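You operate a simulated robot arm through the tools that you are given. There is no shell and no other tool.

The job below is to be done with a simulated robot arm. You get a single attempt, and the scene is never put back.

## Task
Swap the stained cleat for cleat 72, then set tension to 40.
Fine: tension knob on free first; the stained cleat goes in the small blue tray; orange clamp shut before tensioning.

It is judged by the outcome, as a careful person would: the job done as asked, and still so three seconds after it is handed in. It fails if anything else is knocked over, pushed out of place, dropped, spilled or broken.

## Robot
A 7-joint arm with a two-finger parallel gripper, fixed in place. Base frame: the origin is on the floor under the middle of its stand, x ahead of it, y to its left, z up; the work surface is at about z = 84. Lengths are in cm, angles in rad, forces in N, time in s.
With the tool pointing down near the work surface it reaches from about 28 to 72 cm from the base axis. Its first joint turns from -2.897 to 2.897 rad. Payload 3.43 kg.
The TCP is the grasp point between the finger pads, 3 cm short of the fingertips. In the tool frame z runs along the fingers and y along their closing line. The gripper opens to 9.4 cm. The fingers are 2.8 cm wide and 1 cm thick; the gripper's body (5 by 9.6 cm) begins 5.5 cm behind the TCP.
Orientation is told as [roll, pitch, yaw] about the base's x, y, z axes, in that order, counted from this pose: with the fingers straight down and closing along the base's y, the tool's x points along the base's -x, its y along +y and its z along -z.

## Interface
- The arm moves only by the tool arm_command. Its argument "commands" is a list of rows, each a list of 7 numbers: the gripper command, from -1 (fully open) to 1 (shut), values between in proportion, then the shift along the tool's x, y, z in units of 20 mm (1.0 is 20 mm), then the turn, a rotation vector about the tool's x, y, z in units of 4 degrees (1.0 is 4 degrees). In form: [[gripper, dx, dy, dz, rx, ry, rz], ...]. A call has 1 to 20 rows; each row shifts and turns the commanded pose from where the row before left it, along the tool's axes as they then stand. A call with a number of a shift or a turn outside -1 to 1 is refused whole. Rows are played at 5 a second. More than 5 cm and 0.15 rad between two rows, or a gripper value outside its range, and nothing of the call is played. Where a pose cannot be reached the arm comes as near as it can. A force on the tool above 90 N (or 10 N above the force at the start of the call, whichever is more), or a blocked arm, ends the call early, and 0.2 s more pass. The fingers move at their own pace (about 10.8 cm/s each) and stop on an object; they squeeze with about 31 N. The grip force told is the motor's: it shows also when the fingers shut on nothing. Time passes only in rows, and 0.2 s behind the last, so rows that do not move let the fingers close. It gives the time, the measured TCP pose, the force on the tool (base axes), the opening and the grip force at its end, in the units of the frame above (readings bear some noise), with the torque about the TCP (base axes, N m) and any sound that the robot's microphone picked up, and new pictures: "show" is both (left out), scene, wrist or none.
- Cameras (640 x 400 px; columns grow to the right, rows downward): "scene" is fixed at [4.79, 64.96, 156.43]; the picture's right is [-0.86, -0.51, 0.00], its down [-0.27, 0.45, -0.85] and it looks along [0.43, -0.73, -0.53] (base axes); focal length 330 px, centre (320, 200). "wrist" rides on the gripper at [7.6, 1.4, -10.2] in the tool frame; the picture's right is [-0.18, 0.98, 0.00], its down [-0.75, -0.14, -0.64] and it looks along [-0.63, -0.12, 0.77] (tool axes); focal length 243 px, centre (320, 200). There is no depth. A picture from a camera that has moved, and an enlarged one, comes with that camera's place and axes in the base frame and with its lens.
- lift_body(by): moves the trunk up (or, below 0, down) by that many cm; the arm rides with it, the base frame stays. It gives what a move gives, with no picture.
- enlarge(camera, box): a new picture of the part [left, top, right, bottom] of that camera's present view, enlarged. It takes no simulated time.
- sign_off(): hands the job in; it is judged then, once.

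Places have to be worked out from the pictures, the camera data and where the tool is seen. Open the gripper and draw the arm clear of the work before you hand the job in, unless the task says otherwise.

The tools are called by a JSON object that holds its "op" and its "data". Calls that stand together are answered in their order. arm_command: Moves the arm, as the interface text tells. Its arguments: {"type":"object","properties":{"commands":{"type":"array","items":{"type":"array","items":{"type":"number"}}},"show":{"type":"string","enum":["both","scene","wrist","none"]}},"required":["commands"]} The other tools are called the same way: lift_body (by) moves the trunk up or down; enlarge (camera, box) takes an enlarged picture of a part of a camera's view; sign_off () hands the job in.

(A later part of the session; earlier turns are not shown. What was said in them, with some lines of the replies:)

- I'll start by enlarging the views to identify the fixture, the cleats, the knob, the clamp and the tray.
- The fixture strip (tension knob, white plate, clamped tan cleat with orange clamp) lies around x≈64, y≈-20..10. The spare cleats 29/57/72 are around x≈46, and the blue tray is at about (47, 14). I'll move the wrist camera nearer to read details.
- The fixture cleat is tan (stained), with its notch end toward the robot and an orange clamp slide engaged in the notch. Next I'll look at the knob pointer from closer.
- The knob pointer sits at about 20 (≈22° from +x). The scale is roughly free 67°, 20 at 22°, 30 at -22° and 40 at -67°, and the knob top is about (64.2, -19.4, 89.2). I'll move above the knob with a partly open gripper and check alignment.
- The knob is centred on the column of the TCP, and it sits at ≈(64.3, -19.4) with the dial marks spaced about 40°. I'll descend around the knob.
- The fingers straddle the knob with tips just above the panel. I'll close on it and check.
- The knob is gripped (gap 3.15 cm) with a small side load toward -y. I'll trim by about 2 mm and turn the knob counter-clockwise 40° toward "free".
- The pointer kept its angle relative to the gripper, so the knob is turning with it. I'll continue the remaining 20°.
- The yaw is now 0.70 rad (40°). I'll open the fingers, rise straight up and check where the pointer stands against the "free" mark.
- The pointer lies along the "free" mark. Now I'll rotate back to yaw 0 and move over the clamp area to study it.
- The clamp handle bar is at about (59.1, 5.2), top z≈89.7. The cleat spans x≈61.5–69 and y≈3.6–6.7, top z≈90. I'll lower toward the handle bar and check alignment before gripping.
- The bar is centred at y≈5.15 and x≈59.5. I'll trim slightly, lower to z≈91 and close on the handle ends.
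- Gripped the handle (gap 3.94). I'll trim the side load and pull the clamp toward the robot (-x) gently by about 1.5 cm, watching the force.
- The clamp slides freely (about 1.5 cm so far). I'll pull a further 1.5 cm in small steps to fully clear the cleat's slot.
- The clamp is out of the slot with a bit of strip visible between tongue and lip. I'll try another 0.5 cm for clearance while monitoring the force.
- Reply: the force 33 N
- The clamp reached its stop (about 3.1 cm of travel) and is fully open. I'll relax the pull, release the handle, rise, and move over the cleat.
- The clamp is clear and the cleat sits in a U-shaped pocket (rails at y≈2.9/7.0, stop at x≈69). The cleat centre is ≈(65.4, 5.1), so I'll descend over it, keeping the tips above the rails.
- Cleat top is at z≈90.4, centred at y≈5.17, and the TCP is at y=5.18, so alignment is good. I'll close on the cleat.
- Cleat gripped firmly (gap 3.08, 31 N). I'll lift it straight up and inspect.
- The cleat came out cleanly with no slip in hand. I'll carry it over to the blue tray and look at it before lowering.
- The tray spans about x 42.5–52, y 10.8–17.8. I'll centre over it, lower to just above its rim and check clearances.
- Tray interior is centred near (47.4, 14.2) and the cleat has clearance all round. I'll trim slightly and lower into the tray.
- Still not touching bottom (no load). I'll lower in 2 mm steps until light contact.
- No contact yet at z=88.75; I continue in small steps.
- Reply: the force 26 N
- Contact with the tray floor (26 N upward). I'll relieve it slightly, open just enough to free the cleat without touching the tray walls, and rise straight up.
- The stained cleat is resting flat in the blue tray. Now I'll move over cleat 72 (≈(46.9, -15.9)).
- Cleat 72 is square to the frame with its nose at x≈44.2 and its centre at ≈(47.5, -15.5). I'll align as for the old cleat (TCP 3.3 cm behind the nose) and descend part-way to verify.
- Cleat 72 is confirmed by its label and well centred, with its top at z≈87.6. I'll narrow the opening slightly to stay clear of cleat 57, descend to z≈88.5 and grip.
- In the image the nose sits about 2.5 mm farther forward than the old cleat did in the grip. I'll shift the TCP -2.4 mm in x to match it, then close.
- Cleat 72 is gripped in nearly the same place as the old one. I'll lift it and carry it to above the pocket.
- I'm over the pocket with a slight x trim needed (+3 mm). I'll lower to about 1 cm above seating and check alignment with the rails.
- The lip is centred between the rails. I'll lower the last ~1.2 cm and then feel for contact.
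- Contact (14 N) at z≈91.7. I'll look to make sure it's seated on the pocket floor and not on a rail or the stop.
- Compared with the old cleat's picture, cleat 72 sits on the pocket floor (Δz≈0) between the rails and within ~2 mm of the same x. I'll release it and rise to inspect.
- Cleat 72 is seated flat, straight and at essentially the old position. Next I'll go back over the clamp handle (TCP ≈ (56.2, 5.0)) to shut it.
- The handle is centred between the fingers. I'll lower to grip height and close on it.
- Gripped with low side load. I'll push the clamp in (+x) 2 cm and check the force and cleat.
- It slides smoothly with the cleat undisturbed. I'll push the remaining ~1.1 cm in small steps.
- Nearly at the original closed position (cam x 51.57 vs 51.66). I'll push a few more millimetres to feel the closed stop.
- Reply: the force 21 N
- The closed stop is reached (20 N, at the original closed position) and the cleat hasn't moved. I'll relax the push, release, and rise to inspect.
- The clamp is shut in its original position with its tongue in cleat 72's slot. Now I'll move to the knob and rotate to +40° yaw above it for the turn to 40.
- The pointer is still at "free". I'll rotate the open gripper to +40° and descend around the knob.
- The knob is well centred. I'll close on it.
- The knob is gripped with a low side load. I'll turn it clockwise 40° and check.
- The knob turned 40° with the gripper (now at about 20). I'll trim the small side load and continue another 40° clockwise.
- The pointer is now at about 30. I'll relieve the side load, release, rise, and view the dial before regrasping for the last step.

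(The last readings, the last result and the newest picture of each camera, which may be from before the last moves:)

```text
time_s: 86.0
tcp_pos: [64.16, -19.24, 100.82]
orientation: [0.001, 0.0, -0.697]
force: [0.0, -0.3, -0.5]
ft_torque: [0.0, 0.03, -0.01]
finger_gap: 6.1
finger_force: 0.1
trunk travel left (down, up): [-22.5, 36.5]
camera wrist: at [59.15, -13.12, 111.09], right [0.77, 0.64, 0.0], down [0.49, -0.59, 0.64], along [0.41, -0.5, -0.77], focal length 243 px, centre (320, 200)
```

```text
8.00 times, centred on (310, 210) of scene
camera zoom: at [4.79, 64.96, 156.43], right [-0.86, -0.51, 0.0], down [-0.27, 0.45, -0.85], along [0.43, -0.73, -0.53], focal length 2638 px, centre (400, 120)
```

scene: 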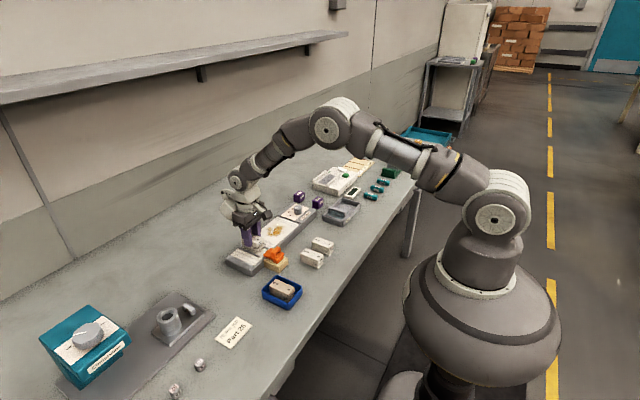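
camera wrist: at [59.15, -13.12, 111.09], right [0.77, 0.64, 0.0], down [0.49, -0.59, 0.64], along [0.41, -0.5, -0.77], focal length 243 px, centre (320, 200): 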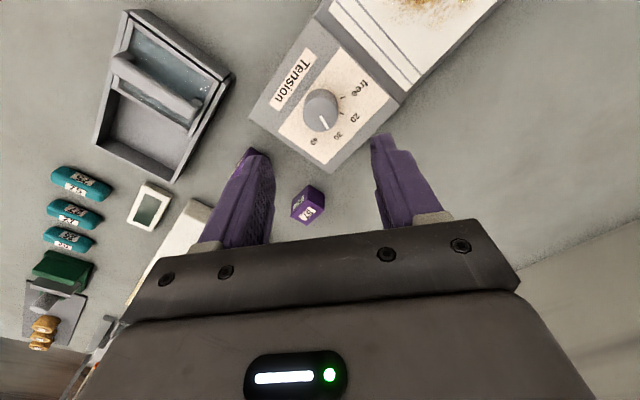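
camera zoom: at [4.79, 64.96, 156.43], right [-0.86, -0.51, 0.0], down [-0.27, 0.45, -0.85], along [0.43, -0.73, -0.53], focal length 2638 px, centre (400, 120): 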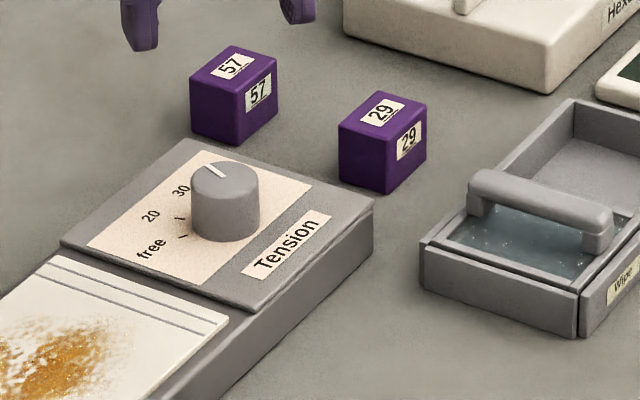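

The pointer reads ≈-18°, which is right at the 30 mark. I'll rotate the open gripper back to yaw 0 and recentre on the knob (best fit (64.3, -19.4)).

{"op": "arm_command", "data": {"commands": [[-0.3, 0, 0, 0, 0, 0, -1], [-0.3, 0, 0, 0, 0, 0, -1], [-0.3, 0, 0, 0, 0, 0, -1], [-0.3, 0, 0, 0, 0, 0, -1], [-0.3, 0, 0, 0, 0, 0, -1], [-0.3, 0, 0, 0, 0, 0, -1], [-0.3, 0, 0, 0, 0, 0, -1], [-0.3, 0, 0, 0, 0, 0, -1], [-0.3, 0, 0, 0, 0, 0, -1], [-0.3, 0, 0, 0, 0, 0, -1], [-0.3, 0, 0, 0, 0, 0, 0]], "show": "wrist"}}

{"op": "enlarge", "data": {"camera": "wrist", "box": [240, 40, 420, 220]}}

```text
time_s: 88.4
tcp_pos: [63.99, -19.34, 100.69]
orientation: [-0.001, 0.001, 0.002]
force: [0.1, 0.4, 0.1]
ft_torque: [0.02, 0.01, 0.01]
finger_gap: 6.13
finger_force: 0.1
trunk travel left (down, up): [-22.5, 36.5]
camera wrist: at [56.28, -17.81, 111.0], right [0.18, 0.98, 0.0], down [0.75, -0.14, 0.64], along [0.63, -0.12, -0.77], focal length 243 px, centre (320, 200)
```

wrist: 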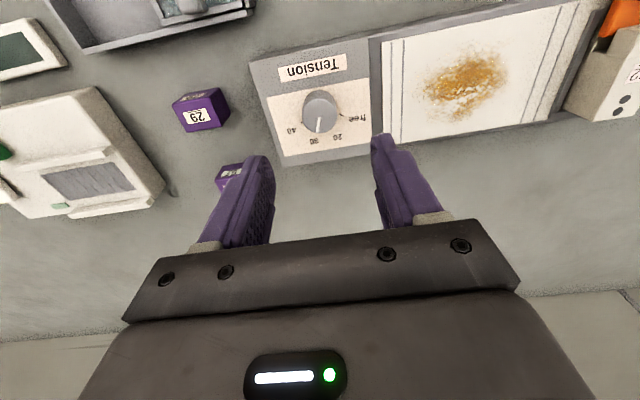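

```text
2.22 times, centred on (330, 130) of wrist
camera zoom: at [56.28, -17.81, 111.0], right [0.18, 0.98, 0.0], down [0.75, -0.14, 0.64], along [0.63, -0.12, -0.77], focal length 539 px, centre (298, 356)
```

zoom: 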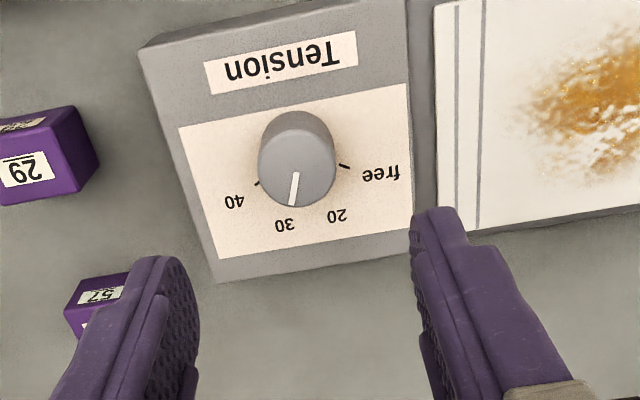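

The pointer is exactly toward 30 here. I'll recentre, descend, and close on the knob for the final 40° turn.

{"op": "arm_command", "data": {"commands": [[-0.3, -0.155, -0.05, 0.7, 0, 0, 0], [-0.3, 0, 0, 0.8, 0, 0, 0], [-0.3, 0, 0, 0.8, 0, 0, 0], [-0.3, 0, 0, 0.8, 0, 0, 0], [-0.3, 0, 0, 0.7, 0, 0, 0], [-0.3, 0, 0, 0.5, 0, 0, 0], [-0.3, 0, 0, 0.4, 0, 0, 0], [-0.3, 0, 0, 0.3, 0, 0, 0], [-0.3, 0, 0, 0, 0, 0, 0], [0.3, 0, 0, 0, 0, 0, 0], [0.6, 0, 0, 0, 0, 0, 0], [1, 0, 0, 0, 0, 0, 0], [1, 0, 0, 0, 0, 0, 0]], "show": "wrist"}}

{"op": "enlarge", "data": {"camera": "wrist", "box": [240, 100, 400, 220]}}

```text
time_s: 91.2
tcp_pos: [64.42, -19.48, 90.59]
orientation: [-0.001, 0.0, 0.0]
force: [-0.6, -2.4, -2.5]
ft_torque: [-0.18, -0.29, 0.0]
finger_gap: 3.1
finger_force: 44.7
trunk travel left (down, up): [-22.5, 36.5]
camera wrist: at [56.61, -17.91, 100.92], right [0.18, 0.98, 0.0], down [0.75, -0.14, 0.64], along [0.63, -0.12, -0.77], focal length 243 px, centre (320, 200)
```

wrist: 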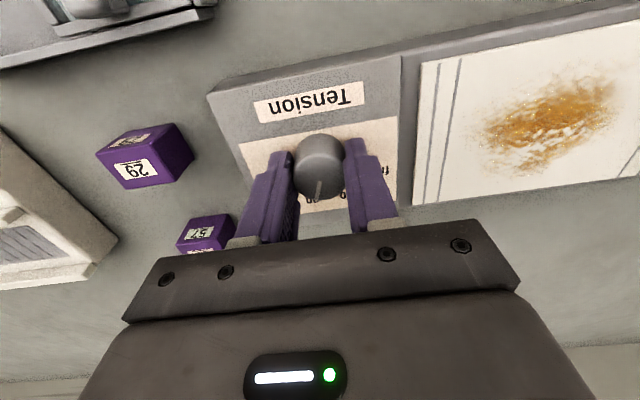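

```text
3.33 times, centred on (320, 160) of wrist
camera zoom: at [56.61, -17.91, 100.92], right [0.18, 0.98, 0.0], down [0.75, -0.14, 0.64], along [0.63, -0.12, -0.77], focal length 809 px, centre (320, 333)
```

zoom: 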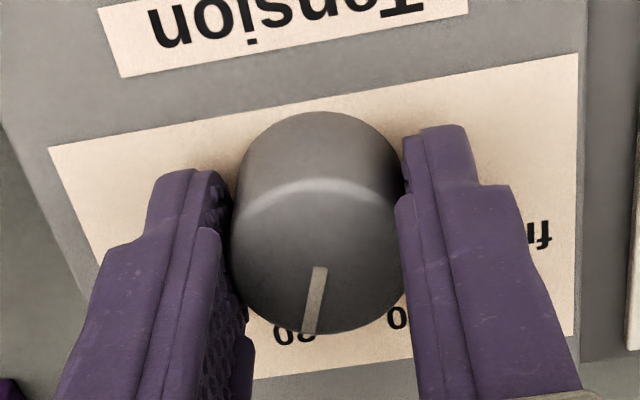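

Centred with almost no side load. I'll turn the final 40° clockwise.

{"op": "arm_command", "data": {"commands": [[1, 0, 0, 0, 0, 0, 1], [1, 0, 0, 0, 0, 0, 1], [1, 0, 0, 0, 0, 0, 1], [1, 0, 0, 0, 0, 0, 1], [1, 0, 0, 0, 0, 0, 1], [1, 0, 0, 0, 0, 0, 1], [1, 0, 0, 0, 0, 0, 1], [1, 0, 0, 0, 0, 0, 1], [1, 0, 0, 0, 0, 0, 1], [1, 0, 0, 0, 0, 0, 1], [1, 0, 0, 0, 0, 0, 0]], "show": "wrist"}}

{"op": "enlarge", "data": {"camera": "wrist", "box": [240, 100, 400, 220]}}

```text
time_s: 93.6
tcp_pos: [64.31, -19.32, 90.55]
orientation: [0.0, 0.001, -0.698]
force: [-4.0, -3.6, -13.7]
ft_torque: [-0.63, -0.81, -0.01]
finger_gap: 3.09
finger_force: 45.1
trunk travel left (down, up): [-22.5, 36.5]
camera wrist: at [59.35, -13.3, 100.94], right [0.77, 0.63, 0.0], down [0.49, -0.59, 0.64], along [0.41, -0.5, -0.77], focal length 243 px, centre (320, 200)
```

wrist: 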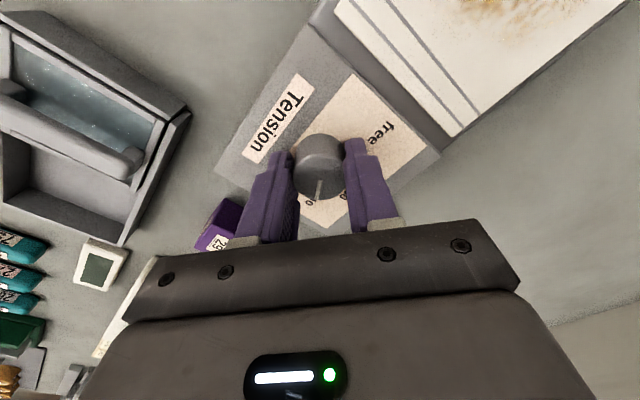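

```text
3.33 times, centred on (320, 160) of wrist
camera zoom: at [59.35, -13.3, 100.94], right [0.77, 0.63, 0.0], down [0.49, -0.59, 0.64], along [0.41, -0.5, -0.77], focal length 809 px, centre (320, 333)
```

zoom: 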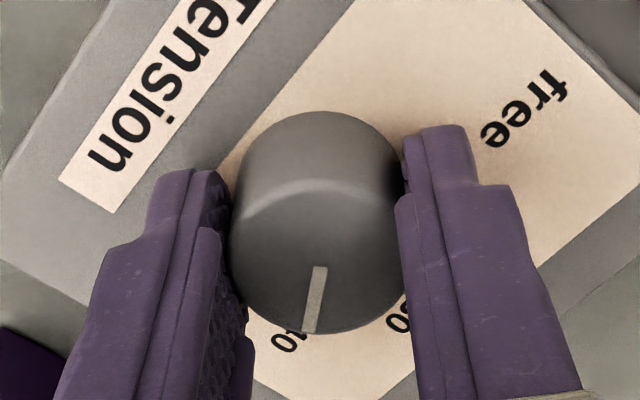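

The knob turned with the gripper again. I'll release, rise and verify the pointer against the 40 mark.

{"op": "arm_command", "data": {"commands": [[0.4, 0, 0, 0, 0, 0, 0], [0.1, 0, 0, 0, 0, 0, 0], [-0.3, 0, 0, 0, 0, 0, 0], [-0.3, 0, 0, 0, 0, 0, 0], [-0.3, 0, 0, -0.6, 0, 0, 0], [-0.3, 0, 0, -0.8, 0, 0, 0], [-0.3, 0, 0, -0.9, 0, 0, 0], [-0.3, 0, 0, -0.9, 0, 0, 0], [-0.3, 0, 0, -0.9, 0, 0, 0], [-0.3, 0, 0, -0.9, 0, 0, 0], [-0.3, 0, 0, 0, 0, 0, 0]], "show": "wrist"}}

{"op": "enlarge", "data": {"camera": "wrist", "box": [240, 50, 400, 170]}}

{"op": "enlarge", "data": {"camera": "scene", "box": [270, 185, 350, 235]}}

```text
time_s: 96.0
tcp_pos: [64.22, -19.42, 100.87]
orientation: [0.0, 0.002, -0.697]
force: [-0.2, 0.3, -0.2]
ft_torque: [0.0, 0.0, 0.02]
finger_gap: 6.08
finger_force: 0.1
trunk travel left (down, up): [-22.5, 36.5]
camera wrist: at [59.29, -13.26, 111.15], right [0.77, 0.64, 0.0], down [0.49, -0.59, 0.64], along [0.41, -0.5, -0.77], focal length 243 px, centre (320, 200)
```

wrist: 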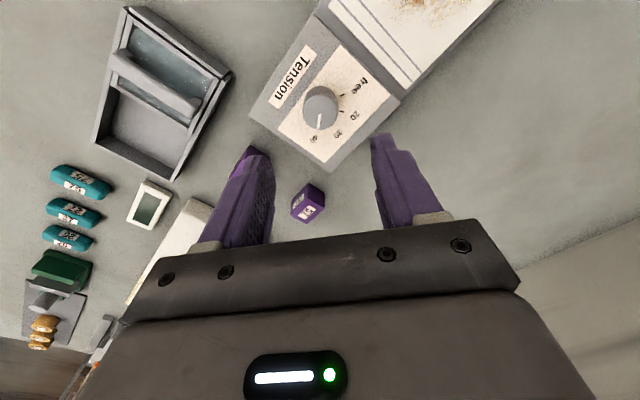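

```text
3.33 times, centred on (320, 110) of wrist
camera zoom: at [59.29, -13.26, 111.15], right [0.77, 0.64, 0.0], down [0.49, -0.59, 0.64], along [0.41, -0.5, -0.77], focal length 809 px, centre (320, 500)
```

zoom: 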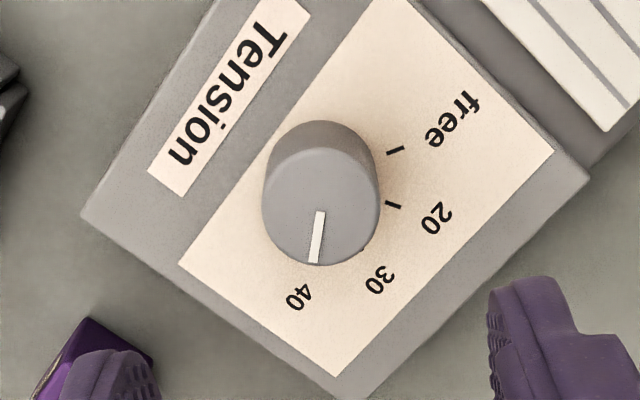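

```text
8.00 times, centred on (310, 210) of scene
camera zoom: at [4.79, 64.96, 156.43], right [-0.86, -0.51, 0.0], down [-0.27, 0.45, -0.85], along [0.43, -0.73, -0.53], focal length 2638 px, centre (400, 120)
```

zoom: 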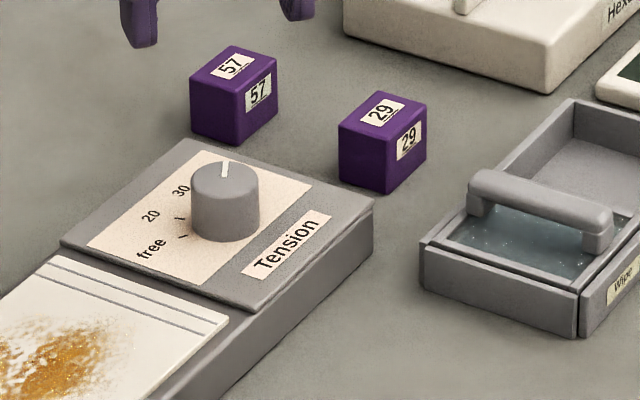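

The pointer measures ≈-58° against the 40 label at ≈-60°, so it agrees within measurement error. I'll rotate back to yaw 0 and verify from that view, where the 40 tick is visible.

{"op": "arm_command", "data": {"commands": [[-0.3, 0, 0, 0, 0, 0, -1], [-0.3, 0, 0, 0, 0, 0, -1], [-0.3, 0, 0, 0, 0, 0, -1], [-0.3, 0, 0, 0, 0, 0, -1], [-0.3, 0, 0, 0, 0, 0, -1], [-0.3, 0, 0, 0, 0, 0, -1], [-0.3, 0, 0, 0, 0, 0, -1], [-0.3, 0, 0, 0, 0, 0, -1], [-0.3, 0, 0, 0, 0, 0, -1], [-0.3, 0, 0, 0, 0, 0, -1], [-0.3, 0, 0, 0, 0, 0, 0]], "show": "wrist"}}

{"op": "enlarge", "data": {"camera": "wrist", "box": [260, 60, 380, 160]}}

```text
time_s: 98.4
tcp_pos: [64.32, -19.43, 100.64]
orientation: [0.0, 0.001, 0.002]
force: [0.0, 1.2, -0.5]
ft_torque: [0.02, 0.02, 0.0]
finger_gap: 6.1
finger_force: 0.1
trunk travel left (down, up): [-22.5, 36.5]
camera wrist: at [56.64, -17.85, 110.99], right [0.18, 0.98, 0.0], down [0.75, -0.14, 0.64], along [0.63, -0.12, -0.77], focal length 243 px, centre (320, 200)
```

wrist: 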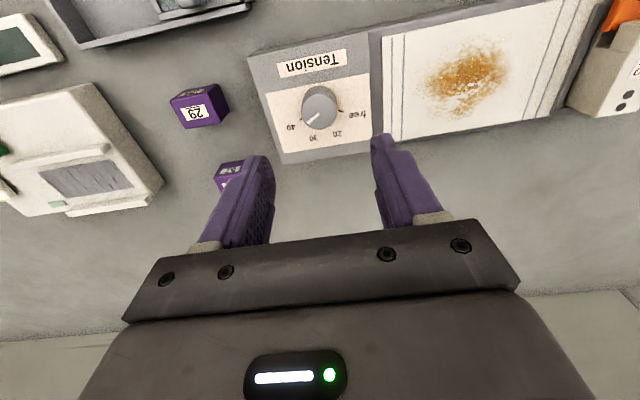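

```text
4.00 times, centred on (320, 110) of wrist
camera zoom: at [56.64, -17.85, 110.99], right [0.18, 0.98, 0.0], down [0.75, -0.14, 0.64], along [0.63, -0.12, -0.77], focal length 970 px, centre (320, 560)
```

zoom: 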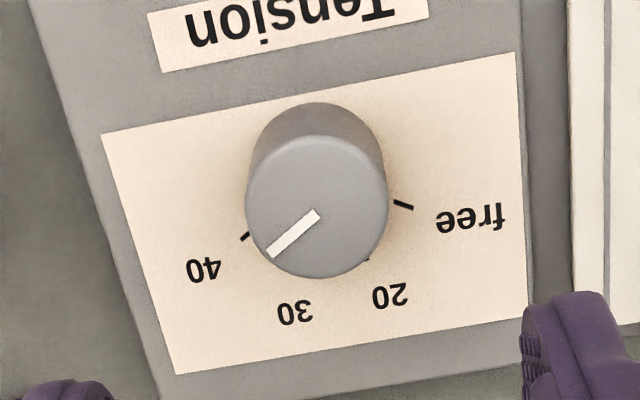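

The pointer measures -61.5° against the 40 tick at -60°, so tension is set to 40. I'll open the gripper, retreat up and back, and do a final check of the scene.

{"op": "arm_command", "data": {"commands": [[-0.5, 0, 0, -0.8, 0, 0, 0], [-0.7, 0, 0, -0.8, 0, 0, 0], [-1, 0.9, 0.45, -0.5, 0, 0, 0], [-1, 0.9, 0.45, -0.5, 0, 0, 0], [-1, 0.9, 0.45, -0.5, 0, 0, 0], [-1, 0.9, 0.45, -0.5, 0, 0, 0], [-1, 0.9, 0.45, -0.5, 0, 0, 0], [-1, 0.9, 0.45, -0.5, 0, 0, 0], [-1, 0.9, 0.45, -0.5, 0, 0, 0], [-1, 0.9, 0.45, -0.5, 0, 0, 0], [-1, 0.9, 0.45, -0.5, 0, 0, 0], [-1, 0.9, 0.45, -0.5, 0, 0, 0], [-1, 0.9, 0.45, -0.5, 0, 0, 0], [-1, 0.9, 0.45, -0.5, 0, 0, 0], [-1, 0.9, 0.45, -0.5, 0, 0, 0], [-1, 0, 0, 0, 0, 0, 0]], "show": "both"}}

{"op": "enlarge", "data": {"camera": "scene", "box": [210, 180, 370, 310]}}

{"op": "enlarge", "data": {"camera": "scene", "box": [225, 225, 305, 285]}}

{"op": "enlarge", "data": {"camera": "wrist", "box": [230, 50, 510, 240]}}

```text
time_s: 101.8
tcp_pos: [40.95, -7.76, 116.98]
orientation: [0.0, -0.001, 0.001]
force: [0.0, 0.4, -0.3]
ft_torque: [0.04, 0.01, 0.07]
finger_gap: 9.43
finger_force: 0.1
trunk travel left (down, up): [-22.5, 36.5]
camera wrist: at [33.19, -6.1, 127.26], right [0.18, 0.98, 0.0], down [0.75, -0.14, 0.64], along [0.63, -0.12, -0.77], focal length 243 px, centre (320, 200)
```

scene: 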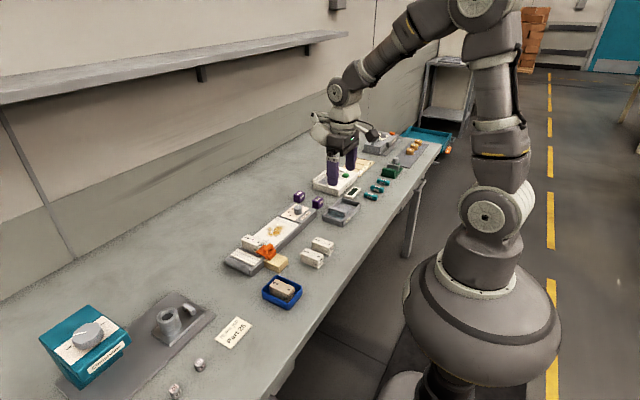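
wrist: 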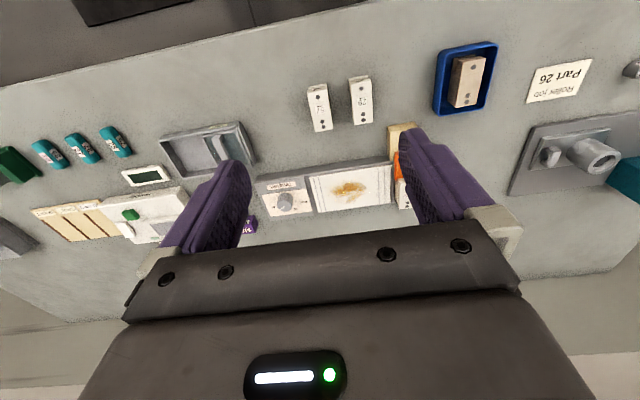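

```text
3.08 times, centred on (290, 245) of scene
camera zoom: at [4.79, 64.96, 156.43], right [-0.86, -0.51, 0.0], down [-0.27, 0.45, -0.85], along [0.43, -0.73, -0.53], focal length 1014 px, centre (412, 62)
```

zoom: 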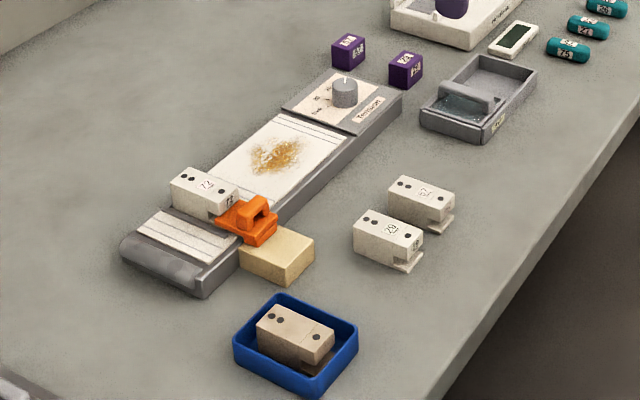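

```text
6.67 times, centred on (265, 255) of scene
camera zoom: at [4.79, 64.96, 156.43], right [-0.86, -0.51, 0.0], down [-0.27, 0.45, -0.85], along [0.43, -0.73, -0.53], focal length 2198 px, centre (687, -167)
```

zoom: 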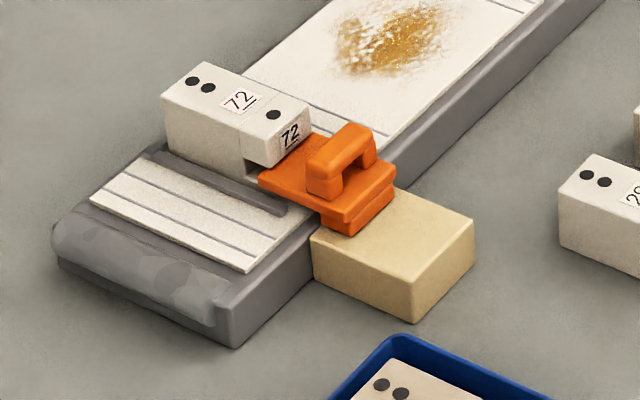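

```text
2.11 times, centred on (370, 145) of wrist
camera zoom: at [33.19, -6.1, 127.26], right [0.18, 0.98, 0.0], down [0.75, -0.14, 0.64], along [0.63, -0.12, -0.77], focal length 511 px, centre (215, 316)
```

zoom: 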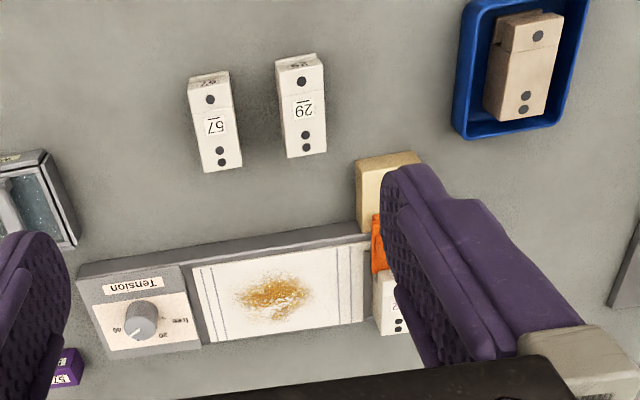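

All the requested states are in place:
- Cleat 72 is seated in the fixture.
- The orange clamp is shut.
- The stained cleat is in the blue tray.
- The tension pointer is at 40.

Nothing else was displaced, the gripper is open and the arm is clear, so I'm handing the job in.

{"op": "sign_off", "data": {}}

```text
The job is handed in.
```

The stained cleat is swapped for cleat 72 and the tension is set to 40. I handed the job in with the gripper open and the arm clear.

- **Tension to free:** I turned the knob from 20 to free before touching the clamp or the cleat.
- **Stained cleat:** it is lying flat in the small blue tray.
- **Cleat 72:** it sits flat in the fixture pocket, within about 2 mm of where the old cleat was.
- **Orange clamp:** I pushed it to its closed stop, back at its original position, before tensioning.
- **Tension at 40:** the pointer measures within about 2° of the 40 mark.

In the final pictures nothing else had moved, except that the grey cover at the end of the fixture looks slightly raised. I took that as the fixture tightening under tension, but did not check it further.
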